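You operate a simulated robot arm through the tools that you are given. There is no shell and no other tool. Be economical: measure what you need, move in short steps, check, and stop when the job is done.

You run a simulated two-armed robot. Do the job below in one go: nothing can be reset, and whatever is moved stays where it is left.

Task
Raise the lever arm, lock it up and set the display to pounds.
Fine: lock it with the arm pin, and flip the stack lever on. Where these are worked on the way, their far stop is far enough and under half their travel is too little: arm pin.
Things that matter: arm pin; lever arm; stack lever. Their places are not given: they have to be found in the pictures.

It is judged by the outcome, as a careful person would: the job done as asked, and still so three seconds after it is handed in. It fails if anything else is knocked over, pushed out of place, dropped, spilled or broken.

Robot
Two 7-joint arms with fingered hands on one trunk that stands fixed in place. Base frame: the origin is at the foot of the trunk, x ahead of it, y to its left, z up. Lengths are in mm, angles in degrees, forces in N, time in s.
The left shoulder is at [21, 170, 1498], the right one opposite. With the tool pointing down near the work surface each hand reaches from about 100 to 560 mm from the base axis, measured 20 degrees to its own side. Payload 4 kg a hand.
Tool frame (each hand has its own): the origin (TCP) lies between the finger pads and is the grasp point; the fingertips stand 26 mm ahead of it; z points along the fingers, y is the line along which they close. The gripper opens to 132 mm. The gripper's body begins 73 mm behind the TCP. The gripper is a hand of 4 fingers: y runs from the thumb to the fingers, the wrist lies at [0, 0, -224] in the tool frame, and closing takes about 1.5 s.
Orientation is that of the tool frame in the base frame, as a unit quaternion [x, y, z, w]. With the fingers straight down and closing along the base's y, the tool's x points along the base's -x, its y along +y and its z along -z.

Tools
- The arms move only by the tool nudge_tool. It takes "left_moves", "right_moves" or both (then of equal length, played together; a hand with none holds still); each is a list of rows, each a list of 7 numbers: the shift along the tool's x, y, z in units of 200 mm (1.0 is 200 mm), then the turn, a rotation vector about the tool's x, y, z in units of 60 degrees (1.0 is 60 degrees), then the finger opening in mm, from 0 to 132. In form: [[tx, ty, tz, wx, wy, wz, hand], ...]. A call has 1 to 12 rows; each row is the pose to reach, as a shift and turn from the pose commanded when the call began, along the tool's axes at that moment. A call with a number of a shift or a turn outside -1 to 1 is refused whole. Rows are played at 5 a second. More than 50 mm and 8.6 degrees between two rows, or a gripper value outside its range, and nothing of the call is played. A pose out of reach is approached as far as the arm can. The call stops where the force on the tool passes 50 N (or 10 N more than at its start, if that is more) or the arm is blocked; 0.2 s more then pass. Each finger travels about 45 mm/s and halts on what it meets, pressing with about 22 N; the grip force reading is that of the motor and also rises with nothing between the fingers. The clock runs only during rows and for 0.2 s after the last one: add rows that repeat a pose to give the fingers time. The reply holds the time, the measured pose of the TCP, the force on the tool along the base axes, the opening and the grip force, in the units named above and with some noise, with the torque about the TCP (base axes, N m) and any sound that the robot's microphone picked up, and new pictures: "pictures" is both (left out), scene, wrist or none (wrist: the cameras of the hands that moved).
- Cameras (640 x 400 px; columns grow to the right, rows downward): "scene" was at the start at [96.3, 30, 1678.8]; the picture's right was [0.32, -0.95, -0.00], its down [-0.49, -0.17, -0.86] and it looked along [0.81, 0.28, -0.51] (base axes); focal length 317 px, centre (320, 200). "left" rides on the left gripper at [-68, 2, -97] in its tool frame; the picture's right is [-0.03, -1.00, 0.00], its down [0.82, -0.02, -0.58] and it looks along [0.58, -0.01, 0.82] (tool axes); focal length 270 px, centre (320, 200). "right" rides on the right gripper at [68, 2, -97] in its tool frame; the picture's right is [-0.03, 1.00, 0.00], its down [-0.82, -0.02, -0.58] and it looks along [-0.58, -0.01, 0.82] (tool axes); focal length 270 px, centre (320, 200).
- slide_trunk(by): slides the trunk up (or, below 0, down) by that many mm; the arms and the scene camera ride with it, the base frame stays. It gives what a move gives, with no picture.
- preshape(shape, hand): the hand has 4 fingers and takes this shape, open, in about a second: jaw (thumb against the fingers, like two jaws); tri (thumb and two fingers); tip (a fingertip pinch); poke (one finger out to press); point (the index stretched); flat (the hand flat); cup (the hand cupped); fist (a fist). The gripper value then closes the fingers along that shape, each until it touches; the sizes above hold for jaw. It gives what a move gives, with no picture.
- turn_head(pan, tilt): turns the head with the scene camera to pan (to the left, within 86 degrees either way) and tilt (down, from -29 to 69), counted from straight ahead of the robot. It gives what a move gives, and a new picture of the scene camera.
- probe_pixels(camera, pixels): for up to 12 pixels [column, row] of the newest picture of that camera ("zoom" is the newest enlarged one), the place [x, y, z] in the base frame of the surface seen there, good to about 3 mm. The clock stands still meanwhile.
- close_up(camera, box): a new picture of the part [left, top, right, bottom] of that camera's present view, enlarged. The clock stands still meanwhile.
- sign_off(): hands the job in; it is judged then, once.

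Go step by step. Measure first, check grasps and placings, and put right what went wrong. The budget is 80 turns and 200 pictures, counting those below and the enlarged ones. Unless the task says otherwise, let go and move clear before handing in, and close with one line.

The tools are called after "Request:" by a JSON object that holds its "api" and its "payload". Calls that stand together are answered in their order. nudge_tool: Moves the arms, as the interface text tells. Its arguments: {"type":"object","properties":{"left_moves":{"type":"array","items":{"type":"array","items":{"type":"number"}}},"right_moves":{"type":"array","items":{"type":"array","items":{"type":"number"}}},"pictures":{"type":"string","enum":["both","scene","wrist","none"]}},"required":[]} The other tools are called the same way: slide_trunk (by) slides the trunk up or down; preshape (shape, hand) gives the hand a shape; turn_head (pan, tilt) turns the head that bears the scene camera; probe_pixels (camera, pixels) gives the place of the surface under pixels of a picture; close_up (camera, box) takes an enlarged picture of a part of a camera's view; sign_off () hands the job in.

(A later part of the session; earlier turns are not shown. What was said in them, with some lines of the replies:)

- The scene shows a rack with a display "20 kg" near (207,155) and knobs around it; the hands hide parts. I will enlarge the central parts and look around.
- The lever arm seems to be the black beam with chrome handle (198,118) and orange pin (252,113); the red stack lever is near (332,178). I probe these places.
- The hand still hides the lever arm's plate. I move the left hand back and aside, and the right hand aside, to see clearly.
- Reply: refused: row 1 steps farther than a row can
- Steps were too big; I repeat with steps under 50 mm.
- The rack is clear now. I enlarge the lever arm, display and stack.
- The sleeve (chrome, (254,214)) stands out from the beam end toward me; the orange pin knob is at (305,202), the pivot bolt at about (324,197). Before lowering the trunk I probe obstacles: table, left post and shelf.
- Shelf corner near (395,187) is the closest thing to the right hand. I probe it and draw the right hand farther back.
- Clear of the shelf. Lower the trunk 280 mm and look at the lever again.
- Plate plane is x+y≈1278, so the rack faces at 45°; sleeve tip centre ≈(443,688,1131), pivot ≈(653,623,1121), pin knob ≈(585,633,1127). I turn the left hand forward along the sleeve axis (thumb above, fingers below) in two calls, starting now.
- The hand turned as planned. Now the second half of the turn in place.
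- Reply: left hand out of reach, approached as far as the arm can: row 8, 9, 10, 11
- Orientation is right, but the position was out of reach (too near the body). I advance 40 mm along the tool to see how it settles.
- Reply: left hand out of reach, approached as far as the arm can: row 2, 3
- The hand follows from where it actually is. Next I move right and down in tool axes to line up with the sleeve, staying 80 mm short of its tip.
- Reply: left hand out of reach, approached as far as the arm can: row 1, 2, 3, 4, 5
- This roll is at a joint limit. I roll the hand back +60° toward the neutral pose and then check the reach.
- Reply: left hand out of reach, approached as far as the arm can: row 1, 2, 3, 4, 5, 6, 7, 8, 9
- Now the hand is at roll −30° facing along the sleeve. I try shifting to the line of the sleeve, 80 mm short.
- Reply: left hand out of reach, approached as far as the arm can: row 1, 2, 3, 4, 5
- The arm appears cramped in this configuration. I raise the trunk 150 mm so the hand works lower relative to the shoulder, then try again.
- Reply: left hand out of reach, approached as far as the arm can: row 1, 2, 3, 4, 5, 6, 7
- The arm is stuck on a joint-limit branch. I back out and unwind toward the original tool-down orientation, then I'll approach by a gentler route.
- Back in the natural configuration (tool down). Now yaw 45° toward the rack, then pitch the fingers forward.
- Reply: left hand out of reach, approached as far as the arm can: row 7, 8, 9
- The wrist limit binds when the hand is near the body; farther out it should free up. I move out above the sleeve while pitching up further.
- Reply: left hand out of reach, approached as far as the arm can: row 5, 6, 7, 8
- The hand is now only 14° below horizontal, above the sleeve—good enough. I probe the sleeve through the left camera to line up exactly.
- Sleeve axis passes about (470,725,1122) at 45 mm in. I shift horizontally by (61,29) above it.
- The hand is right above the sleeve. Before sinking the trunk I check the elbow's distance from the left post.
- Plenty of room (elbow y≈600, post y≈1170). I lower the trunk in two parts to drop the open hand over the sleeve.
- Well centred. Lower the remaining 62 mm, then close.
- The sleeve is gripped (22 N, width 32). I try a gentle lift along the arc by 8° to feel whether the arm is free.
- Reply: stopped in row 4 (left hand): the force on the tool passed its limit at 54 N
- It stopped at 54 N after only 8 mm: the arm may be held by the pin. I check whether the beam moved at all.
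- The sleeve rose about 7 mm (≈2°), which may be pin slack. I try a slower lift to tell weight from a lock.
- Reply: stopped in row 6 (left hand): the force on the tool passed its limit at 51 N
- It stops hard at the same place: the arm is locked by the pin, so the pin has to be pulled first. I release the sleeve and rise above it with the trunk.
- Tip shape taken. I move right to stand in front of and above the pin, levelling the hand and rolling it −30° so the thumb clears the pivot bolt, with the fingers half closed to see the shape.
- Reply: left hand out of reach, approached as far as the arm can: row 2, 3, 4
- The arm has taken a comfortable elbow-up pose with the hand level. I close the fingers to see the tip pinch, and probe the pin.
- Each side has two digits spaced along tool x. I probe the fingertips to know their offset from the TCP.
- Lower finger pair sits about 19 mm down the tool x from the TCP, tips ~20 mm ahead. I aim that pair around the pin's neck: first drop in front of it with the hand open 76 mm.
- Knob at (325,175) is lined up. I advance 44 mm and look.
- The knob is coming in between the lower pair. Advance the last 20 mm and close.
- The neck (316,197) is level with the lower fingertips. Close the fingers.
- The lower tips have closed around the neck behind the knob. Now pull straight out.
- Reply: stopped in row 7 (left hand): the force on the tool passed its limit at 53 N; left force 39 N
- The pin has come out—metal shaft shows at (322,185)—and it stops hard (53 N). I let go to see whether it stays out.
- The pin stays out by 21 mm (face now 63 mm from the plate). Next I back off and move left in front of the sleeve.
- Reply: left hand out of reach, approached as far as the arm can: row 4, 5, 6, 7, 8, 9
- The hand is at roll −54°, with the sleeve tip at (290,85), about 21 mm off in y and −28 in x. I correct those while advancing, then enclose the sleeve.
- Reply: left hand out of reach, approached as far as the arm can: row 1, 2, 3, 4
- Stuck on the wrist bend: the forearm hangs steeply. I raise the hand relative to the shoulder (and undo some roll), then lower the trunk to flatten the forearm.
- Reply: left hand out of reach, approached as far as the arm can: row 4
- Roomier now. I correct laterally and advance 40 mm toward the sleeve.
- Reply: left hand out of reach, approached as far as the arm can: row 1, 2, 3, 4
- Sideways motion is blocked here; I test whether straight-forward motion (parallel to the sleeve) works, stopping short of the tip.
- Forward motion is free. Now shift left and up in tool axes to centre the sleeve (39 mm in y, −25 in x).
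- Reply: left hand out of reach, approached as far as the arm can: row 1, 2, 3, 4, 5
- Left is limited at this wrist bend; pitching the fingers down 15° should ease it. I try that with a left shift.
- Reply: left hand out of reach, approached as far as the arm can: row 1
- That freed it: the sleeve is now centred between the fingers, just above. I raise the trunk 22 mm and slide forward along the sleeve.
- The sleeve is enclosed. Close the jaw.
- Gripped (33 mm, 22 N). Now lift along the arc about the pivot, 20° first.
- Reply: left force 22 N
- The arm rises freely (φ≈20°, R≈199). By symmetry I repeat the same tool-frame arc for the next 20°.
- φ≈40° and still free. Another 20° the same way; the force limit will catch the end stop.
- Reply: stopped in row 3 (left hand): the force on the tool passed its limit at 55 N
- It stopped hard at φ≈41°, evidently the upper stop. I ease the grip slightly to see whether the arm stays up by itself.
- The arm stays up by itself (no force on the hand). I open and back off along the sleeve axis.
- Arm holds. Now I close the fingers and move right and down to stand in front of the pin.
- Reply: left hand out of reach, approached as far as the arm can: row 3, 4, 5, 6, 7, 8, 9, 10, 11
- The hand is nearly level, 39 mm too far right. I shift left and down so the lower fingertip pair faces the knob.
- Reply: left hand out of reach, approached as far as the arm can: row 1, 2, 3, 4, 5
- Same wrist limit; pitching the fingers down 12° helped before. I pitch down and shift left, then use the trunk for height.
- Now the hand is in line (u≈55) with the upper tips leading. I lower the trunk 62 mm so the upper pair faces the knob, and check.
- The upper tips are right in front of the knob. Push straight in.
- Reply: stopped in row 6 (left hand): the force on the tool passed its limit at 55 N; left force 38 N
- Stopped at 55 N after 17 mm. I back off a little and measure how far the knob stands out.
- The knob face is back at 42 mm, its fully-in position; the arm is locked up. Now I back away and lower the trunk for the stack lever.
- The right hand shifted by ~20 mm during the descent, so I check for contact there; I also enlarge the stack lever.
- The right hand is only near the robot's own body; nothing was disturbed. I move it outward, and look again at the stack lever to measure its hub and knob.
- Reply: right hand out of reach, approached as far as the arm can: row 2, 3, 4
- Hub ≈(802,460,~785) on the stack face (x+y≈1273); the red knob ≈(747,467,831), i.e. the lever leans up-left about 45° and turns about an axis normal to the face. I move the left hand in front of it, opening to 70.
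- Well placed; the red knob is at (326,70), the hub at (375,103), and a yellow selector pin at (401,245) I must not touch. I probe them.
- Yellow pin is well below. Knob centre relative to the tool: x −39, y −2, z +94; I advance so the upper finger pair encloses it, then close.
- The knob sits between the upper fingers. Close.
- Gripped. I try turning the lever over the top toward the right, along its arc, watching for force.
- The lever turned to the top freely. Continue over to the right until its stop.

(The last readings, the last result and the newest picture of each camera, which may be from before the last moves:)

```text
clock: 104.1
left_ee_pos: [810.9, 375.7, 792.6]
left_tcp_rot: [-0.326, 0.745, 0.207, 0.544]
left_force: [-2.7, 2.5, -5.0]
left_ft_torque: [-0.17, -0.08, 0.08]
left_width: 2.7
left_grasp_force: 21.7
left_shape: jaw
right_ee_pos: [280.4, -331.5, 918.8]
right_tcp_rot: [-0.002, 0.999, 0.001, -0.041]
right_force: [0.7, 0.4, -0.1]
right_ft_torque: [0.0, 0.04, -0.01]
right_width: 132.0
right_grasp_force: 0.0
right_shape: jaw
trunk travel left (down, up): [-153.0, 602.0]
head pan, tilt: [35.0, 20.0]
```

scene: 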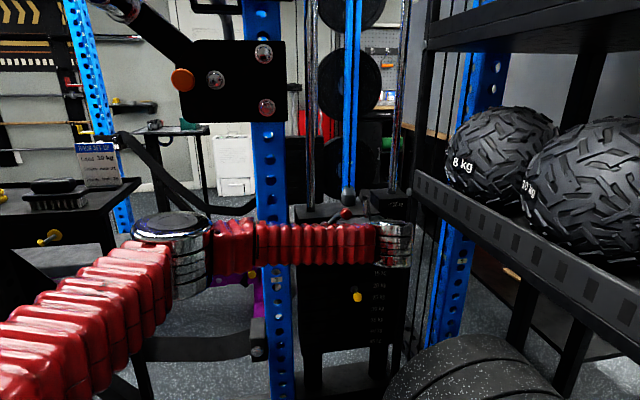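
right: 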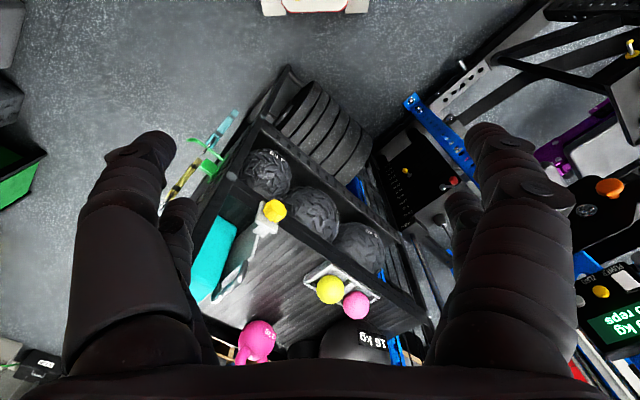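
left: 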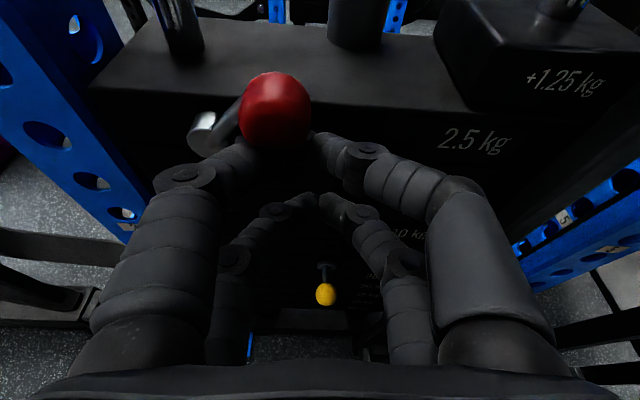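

The knob slipped out at what looks like its right-hand stop. I probe it and back straight off.

Request:
{"api": "probe_pixels", "payload": {"camera": "left", "pixels": [[275, 105], [200, 135]]}}

Request:
{"api": "nudge_tool", "payload": {"left_moves": [[0.03, 0, -0.12, 0, 0, 0, 10], [0.06, 0, -0.25, 0, 0, 0, 30], [0.06, 0, -0.45, 0, 0, 0, 30], [0.06, 0, -0.55, 0, 0, 0, 30], [0.06, 0, -0.55, 0, 0, 0, 30]], "pictures": "wrist"}}

Request:
{"api": "turn_head", "payload": {"pan": 38, "tilt": -8}}

```text
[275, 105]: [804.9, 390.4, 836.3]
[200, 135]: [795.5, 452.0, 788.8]
```

```text
clock: 105.3
left_ee_pos: [733.1, 301.9, 822.3]
left_tcp_rot: [-0.33, 0.741, 0.211, 0.546]
left_force: [0.3, 0.6, 0.3]
left_ft_torque: [0.02, 0.01, -0.04]
left_width: 29.7
left_grasp_force: 0.0
left_shape: jaw
right_ee_pos: [278.1, -331.9, 918.9]
right_tcp_rot: [-0.002, 0.999, 0.002, -0.038]
right_force: [-0.8, 0.4, 0.1]
right_ft_torque: [0.01, -0.03, 0.03]
right_width: 131.6
right_grasp_force: 0.0
right_shape: jaw
trunk travel left (down, up): [-153.0, 602.0]
head pan, tilt: [35.0, 20.0]
```

left: 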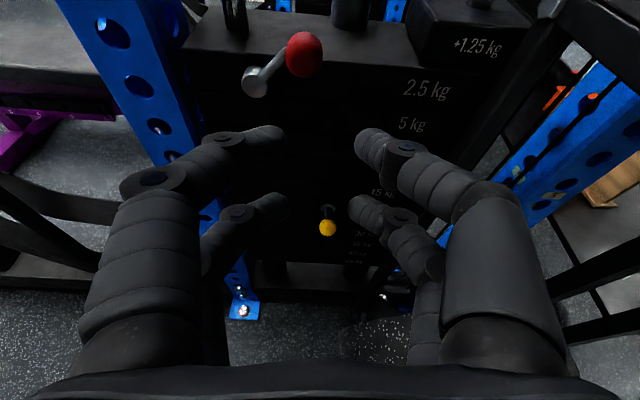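

```text
clock: 106.2
left_ee_pos: [732.8, 301.7, 821.8]
left_tcp_rot: [-0.328, 0.741, 0.21, 0.547]
left_force: [-0.3, -0.3, -0.2]
left_ft_torque: [0.02, 0.02, -0.02]
left_width: 29.6
left_grasp_force: 0.0
left_shape: jaw
right_ee_pos: [278.9, -331.2, 920.0]
right_tcp_rot: [-0.002, 0.999, 0.001, -0.038]
right_force: [-0.1, 0.4, -0.7]
right_ft_torque: [-0.01, 0.0, 0.0]
right_width: 131.9
right_grasp_force: 0.0
right_shape: jaw
trunk travel left (down, up): [-153.0, 602.0]
head pan, tilt: [38.0, -8.0]
```

scene: 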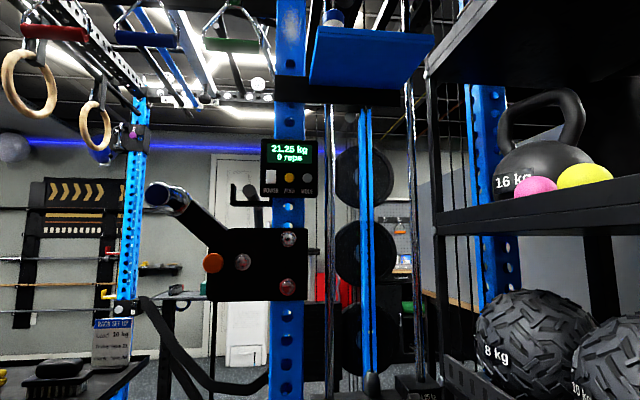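

The lever is mirrored to the right stop and the display now reads 21.25 kg, so the lever is on; the unit is still kg, so the MODE button must be pressed. I retract, take the poke shape and raise the trunk.

Request:
{"api": "probe_pixels", "payload": {"camera": "scene", "pixels": [[305, 179], [288, 179], [271, 178], [315, 88], [430, 38], [290, 155], [314, 145], [265, 150], [335, 60]]}}

Request:
{"api": "nudge_tool", "payload": {"left_moves": [[0.02, 0.09, -0.15, 0, 0, 0, 30], [0.04, 0.2, -0.3, 0, 0, 0, 30], [0.06, 0.34, -0.42, 0, 0, 0, 30], [0.09, 0.5, -0.485, 0, 0, 0, 30], [0.11, 0.62, -0.485, 0, 0, 0, 30], [0.125, 0.715, -0.485, 0, 0, 0, 30], [0.125, 0.715, -0.485, 0, 0, 0, 30]], "pictures": "none"}}

Request:
{"api": "preshape", "payload": {"shape": "poke", "hand": "left"}}

Request:
{"api": "slide_trunk", "payload": {"by": 400}}

Request:
{"api": "close_up", "payload": {"camera": "left", "box": [0, 0, 640, 400]}}

```text
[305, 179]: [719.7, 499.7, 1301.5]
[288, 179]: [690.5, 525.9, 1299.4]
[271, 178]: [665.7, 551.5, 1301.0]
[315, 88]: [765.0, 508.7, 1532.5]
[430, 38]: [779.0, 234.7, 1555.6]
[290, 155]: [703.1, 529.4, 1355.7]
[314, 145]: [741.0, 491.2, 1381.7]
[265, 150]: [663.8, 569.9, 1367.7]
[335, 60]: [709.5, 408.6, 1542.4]
```

```text
clock: 107.8
left_ee_pos: [559.2, 331.2, 823.0]
left_tcp_rot: [-0.33, 0.741, 0.21, 0.546]
left_force: [0.6, -0.1, -0.2]
left_ft_torque: [0.04, -0.04, 0.0]
left_width: 29.8
left_grasp_force: 0.0
left_shape: jaw
right_ee_pos: [279.9, -330.5, 920.3]
right_tcp_rot: [-0.001, 0.999, 0.001, -0.038]
right_force: [0.1, -0.4, -0.1]
right_ft_torque: [0.03, 0.01, 0.0]
right_width: 131.9
right_grasp_force: 0.1
right_shape: jaw
trunk travel left (down, up): [-153.0, 602.0]
head pan, tilt: [38.0, -8.0]
```

```text
clock: 108.7
left_ee_pos: [559.4, 329.9, 820.9]
left_tcp_rot: [-0.329, 0.741, 0.21, 0.547]
left_force: [-0.3, 0.2, 0.3]
left_ft_torque: [0.0, -0.01, 0.01]
left_width: 0.0
left_grasp_force: 0.0
left_shape: poke
right_ee_pos: [278.8, -331.3, 918.9]
right_tcp_rot: [-0.003, 0.999, 0.001, -0.039]
right_force: [0.1, -0.5, -0.4]
right_ft_torque: [-0.05, 0.02, 0.01]
right_width: 132.0
right_grasp_force: 0.1
right_shape: jaw
trunk travel left (down, up): [-153.0, 602.0]
head pan, tilt: [38.0, -8.0]
```

```text
clock: 112.6
left_ee_pos: [559.4, 330.3, 1221.9]
left_tcp_rot: [-0.329, 0.741, 0.21, 0.546]
left_force: [0.3, -0.1, 0.4]
left_ft_torque: [0.05, -0.01, 0.0]
left_width: 0.0
left_grasp_force: 0.0
left_shape: poke
right_ee_pos: [277.1, -330.7, 1319.9]
right_tcp_rot: [-0.002, 0.999, 0.001, -0.039]
right_force: [-0.7, 0.6, 0.1]
right_ft_torque: [0.01, -0.01, 0.01]
right_width: 131.9
right_grasp_force: 0.0
right_shape: jaw
trunk travel left (down, up): [-553.0, 202.0]
head pan, tilt: [38.0, -8.0]
```

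```text
1.00 times, centred on (320, 200) of left (not enlarged: the box is as wide or as high as the picture)
```

zoom: 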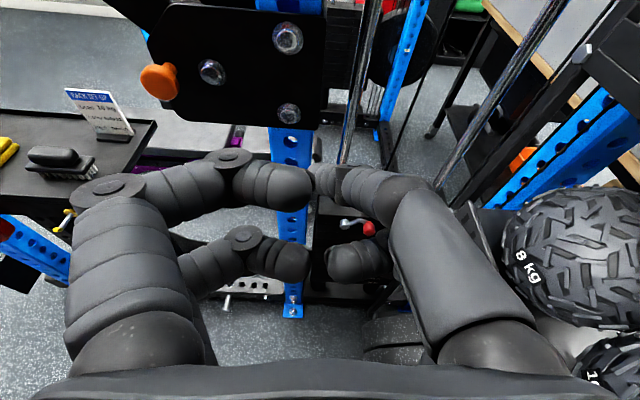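

In poke shape the upper right digit seems extended. I probe the fingertips.

Request:
{"api": "probe_pixels", "payload": {"camera": "left", "pixels": [[322, 178], [330, 172], [350, 178], [375, 188], [300, 185], [265, 185], [290, 262], [345, 262]]}}

Request:
{"api": "close_up", "payload": {"camera": "left", "box": [200, 130, 440, 290]}}

```text
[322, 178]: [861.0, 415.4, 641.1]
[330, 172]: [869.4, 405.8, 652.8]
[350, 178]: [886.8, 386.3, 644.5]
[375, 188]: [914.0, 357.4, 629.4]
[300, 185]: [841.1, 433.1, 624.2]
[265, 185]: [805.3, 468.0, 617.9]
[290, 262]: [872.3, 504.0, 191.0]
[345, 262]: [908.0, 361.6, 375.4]
```

```text
2.50 times, centred on (320, 210) of left
```

zoom: 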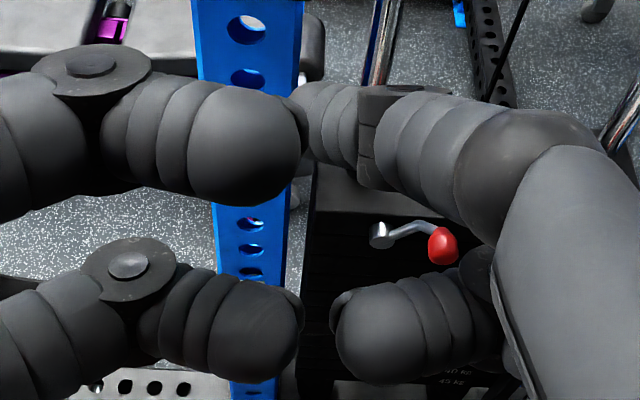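

That probe used an older picture. I try the "point" shape, which stretches the index, and take a fresh picture.

Request:
{"api": "preshape", "payload": {"shape": "point", "hand": "left"}}

Request:
{"api": "nudge_tool", "payload": {"left_moves": [[0, 0, 0, 0, 0, 0, 0], [0, 0, 0, 0, 0, 0, 0]], "pictures": "wrist"}}

```text
clock: 113.5
left_ee_pos: [559.7, 330.8, 1222.4]
left_tcp_rot: [-0.33, 0.741, 0.211, 0.545]
left_force: [0.1, 0.4, 0.2]
left_ft_torque: [-0.02, -0.01, 0.0]
left_width: 0.2
left_grasp_force: 0.0
left_shape: point
right_ee_pos: [276.9, -330.9, 1319.8]
right_tcp_rot: [-0.001, 0.999, 0.001, -0.038]
right_force: [0.0, -0.7, 0.1]
right_ft_torque: [-0.01, 0.01, -0.01]
right_width: 131.9
right_grasp_force: 0.1
right_shape: jaw
trunk travel left (down, up): [-553.0, 202.0]
head pan, tilt: [38.0, -8.0]
```

```text
clock: 114.1
left_ee_pos: [559.0, 331.3, 1222.4]
left_tcp_rot: [-0.33, 0.74, 0.211, 0.546]
left_force: [0.0, 0.4, 0.2]
left_ft_torque: [-0.03, -0.01, 0.02]
left_width: 0.1
left_grasp_force: 0.1
left_shape: point
right_ee_pos: [277.4, -329.7, 1319.4]
right_tcp_rot: [-0.002, 0.999, 0.002, -0.038]
right_force: [-0.3, -0.7, -1.0]
right_ft_torque: [-0.01, -0.01, -0.05]
right_width: 131.7
right_grasp_force: 0.1
right_shape: jaw
trunk travel left (down, up): [-553.0, 202.0]
head pan, tilt: [38.0, -8.0]
```

left: 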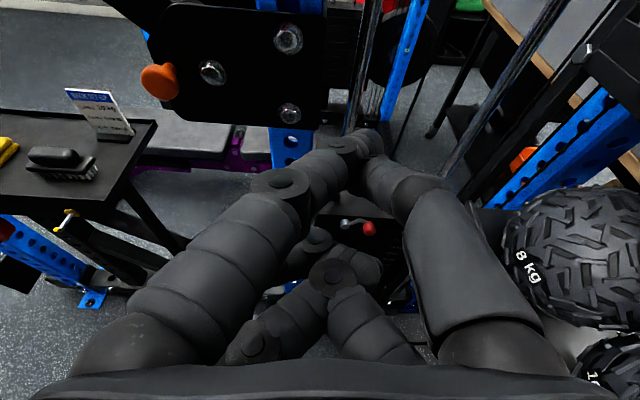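

The index now stretches forward with its tip near (372,140). I probe it.

Request:
{"api": "probe_pixels", "payload": {"camera": "left", "pixels": [[372, 138], [378, 145], [365, 133], [345, 145], [370, 152], [375, 165], [325, 240], [400, 185]]}}

Request:
{"api": "close_up", "payload": {"camera": "left", "box": [260, 100, 440, 220]}}

```text
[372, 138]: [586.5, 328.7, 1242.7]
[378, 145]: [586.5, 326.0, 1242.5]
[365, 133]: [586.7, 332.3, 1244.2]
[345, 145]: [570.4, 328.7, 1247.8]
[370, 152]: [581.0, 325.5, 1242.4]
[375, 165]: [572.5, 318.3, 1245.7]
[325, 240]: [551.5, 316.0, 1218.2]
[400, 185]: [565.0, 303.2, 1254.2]
```

```text
3.33 times, centred on (350, 160) of left
```

zoom: 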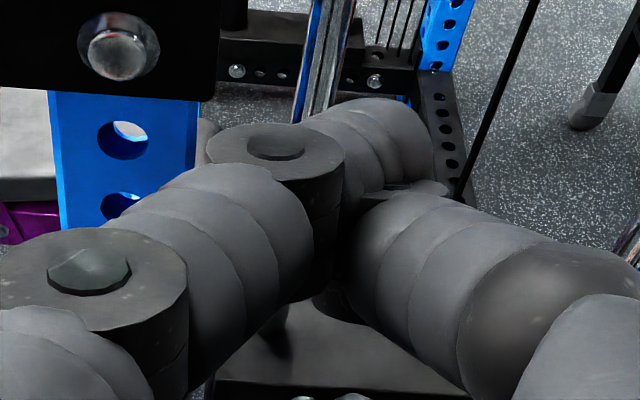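

Index tip is at about (−18,−22,+16) in the tool frame, ahead of the others. I move to 50 mm in front of the MODE button (≈(720,498,1303)).

Request:
{"api": "nudge_tool", "payload": {"left_moves": [[-0.116, 0.019, 0.13, 0, 0, 0, 0], [-0.232, 0.037, 0.26, 0, 0, 0, 0], [-0.348, 0.056, 0.39, 0, 0, 0, 0], [-0.464, 0.074, 0.52, 0, 0, 0, 0], [-0.58, 0.093, 0.655, 0, 0, 0, 0], [-0.58, 0.093, 0.655, 0, 0, 0, 0]]}}

```text
clock: 115.5
left_ee_pos: [653.4, 462.8, 1291.4]
left_tcp_rot: [-0.33, 0.741, 0.211, 0.546]
left_force: [0.2, 0.7, -0.1]
left_ft_torque: [-0.02, 0.01, 0.01]
left_width: 0.0
left_grasp_force: 0.0
left_shape: point
right_ee_pos: [276.4, -330.5, 1319.8]
right_tcp_rot: [-0.001, 0.999, 0.002, -0.038]
right_force: [-0.1, -0.4, 0.1]
right_ft_torque: [0.01, -0.01, 0.0]
right_width: 131.9
right_grasp_force: 0.0
right_shape: jaw
trunk travel left (down, up): [-553.0, 202.0]
head pan, tilt: [38.0, -8.0]
```

scene: 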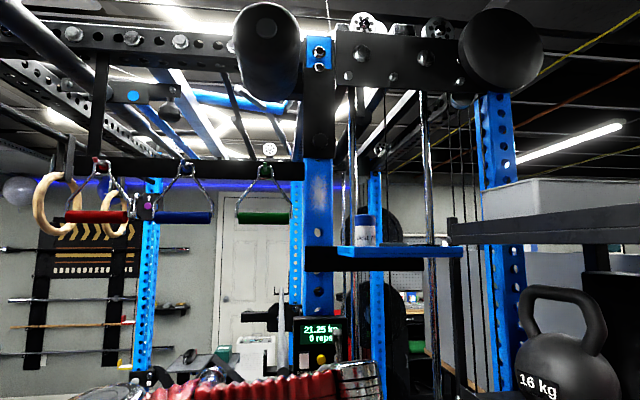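
left: 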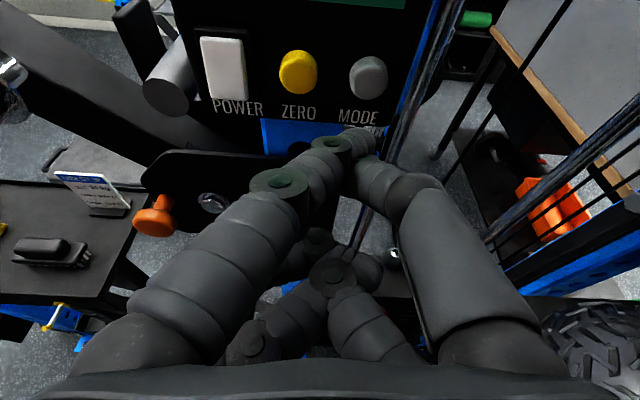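

MODE is at (368,77) with the index tip just below it in view. I probe the button and the tip through this camera.

Request:
{"api": "probe_pixels", "payload": {"camera": "left", "pixels": [[368, 77], [360, 77], [376, 77], [368, 68], [368, 90], [375, 135], [382, 142], [297, 72], [340, 100]]}}

```text
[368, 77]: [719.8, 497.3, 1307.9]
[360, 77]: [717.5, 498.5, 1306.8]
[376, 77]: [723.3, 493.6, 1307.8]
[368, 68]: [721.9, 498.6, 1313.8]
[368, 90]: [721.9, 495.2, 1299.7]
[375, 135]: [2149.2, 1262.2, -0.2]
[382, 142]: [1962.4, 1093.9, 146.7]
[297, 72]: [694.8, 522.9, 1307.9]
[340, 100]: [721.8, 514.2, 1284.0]
```

Button centre (720,497,1307). I move in to contact and press about 5 mm past it.

Request:
{"api": "nudge_tool", "payload": {"left_moves": [[-0.045, -0.008, 0.117, 0, 0, 0, 0], [-0.065, -0.011, 0.17, 0, 0, 0, 0], [-0.08, -0.013, 0.205, 0, 0, 0, 0], [-0.09, -0.015, 0.233, 0, 0, 0, 0], [-0.095, -0.015, 0.247, 0, 0, 0, 0], [-0.098, -0.016, 0.257, 0, 0, 0, 0]]}}

```text
clock: 116.9
left_ee_pos: [691.1, 495.9, 1294.8]
left_tcp_rot: [-0.33, 0.74, 0.21, 0.547]
left_force: [-27.8, -17.3, -8.0]
left_ft_torque: [0.22, -0.14, -0.32]
left_width: 0.0
left_grasp_force: 0.0
left_shape: point
right_ee_pos: [272.7, -333.4, 1320.0]
right_tcp_rot: [-0.001, 0.999, 0.003, -0.038]
right_force: [-0.2, 0.0, -0.1]
right_ft_torque: [-0.03, -0.02, 0.03]
right_width: 131.8
right_grasp_force: 0.1
right_shape: jaw
trunk travel left (down, up): [-553.0, 202.0]
head pan, tilt: [38.0, -8.0]
5 turns are left
```

scene: 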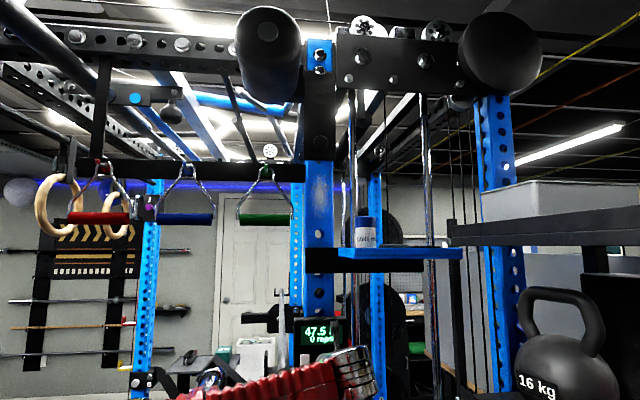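
left: 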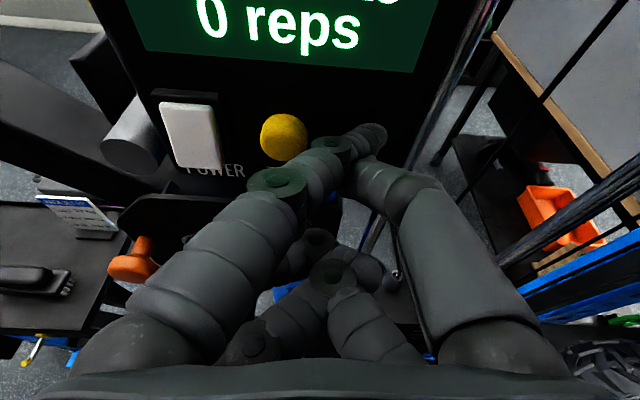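

The display now shows 47.5 (pounds). I retract straight back and look at the final state.

Request:
{"api": "nudge_tool", "payload": {"left_moves": [[0.015, 0.003, -0.04, 0, 0, 0, 0], [0.05, 0.008, -0.13, 0, 0, 0, 0], [0.1, 0.01, -0.3, 0, 0, 0, 0], [0.14, 0.01, -0.5, 0, 0, 0, 0], [0.2, 0.01, -0.7, 0, 0, 0, 0], [0.2, 0.01, -0.7, 0, 0, 0, 0]], "pictures": "none"}}

Request:
{"api": "turn_head", "payload": {"pan": 40, "tilt": 28}}

Request:
{"api": "close_up", "payload": {"camera": "left", "box": [0, 0, 640, 400]}}

```text
clock: 118.3
left_ee_pos: [595.6, 397.7, 1298.6]
left_tcp_rot: [-0.33, 0.741, 0.21, 0.546]
left_force: [0.2, -0.8, -0.3]
left_ft_torque: [-0.01, -0.01, 0.0]
left_width: 0.2
left_grasp_force: 0.1
left_shape: point
right_ee_pos: [277.6, -329.8, 1320.0]
right_tcp_rot: [-0.002, 0.999, 0.001, -0.039]
right_force: [-0.5, 1.2, 0.6]
right_ft_torque: [-0.04, 0.01, -0.02]
right_width: 132.0
right_grasp_force: 0.1
right_shape: jaw
trunk travel left (down, up): [-553.0, 202.0]
head pan, tilt: [38.0, -8.0]
```

```text
clock: 119.3
left_ee_pos: [596.6, 397.2, 1297.6]
left_tcp_rot: [-0.33, 0.741, 0.21, 0.546]
left_force: [-0.5, -0.8, -0.5]
left_ft_torque: [-0.01, 0.01, 0.03]
left_width: 0.0
left_grasp_force: 0.1
left_shape: point
right_ee_pos: [278.1, -330.5, 1320.7]
right_tcp_rot: [-0.002, 0.999, 0.001, -0.038]
right_force: [-0.3, -0.6, -0.9]
right_ft_torque: [0.0, 0.0, -0.01]
right_width: 132.0
right_grasp_force: 0.1
right_shape: jaw
trunk travel left (down, up): [-553.0, 202.0]
head pan, tilt: [40.0, 28.0]
```

scene: 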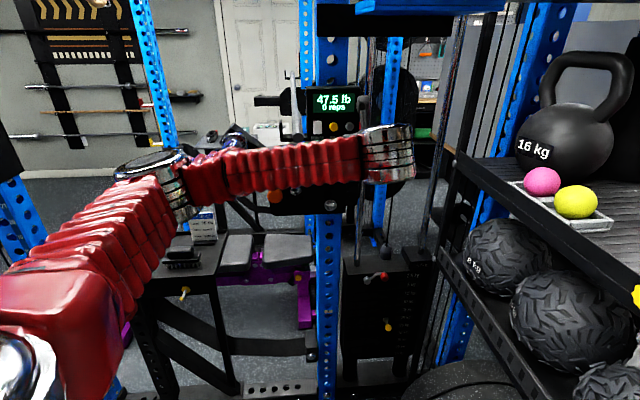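

```text
1.00 times, centred on (320, 200) of left (not enlarged: the box is as wide or as high as the picture)
4 turns are left
```

zoom: 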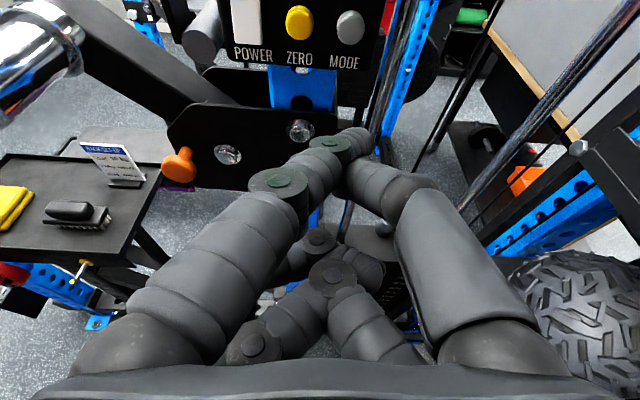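

The display reads 47.5 lb at (333,100). The arm is up with the orange pin pushed in, the red stack lever (378,277) is flipped to the right, and both hands are clear. I hand the job in.

Request:
{"api": "sign_off", "payload": {}}

```text
The job is handed in.
```

The lever arm is raised to its upper stop and locked with the arm pin, the stack lever is flipped on, and the display reads in pounds (47.5 lb).
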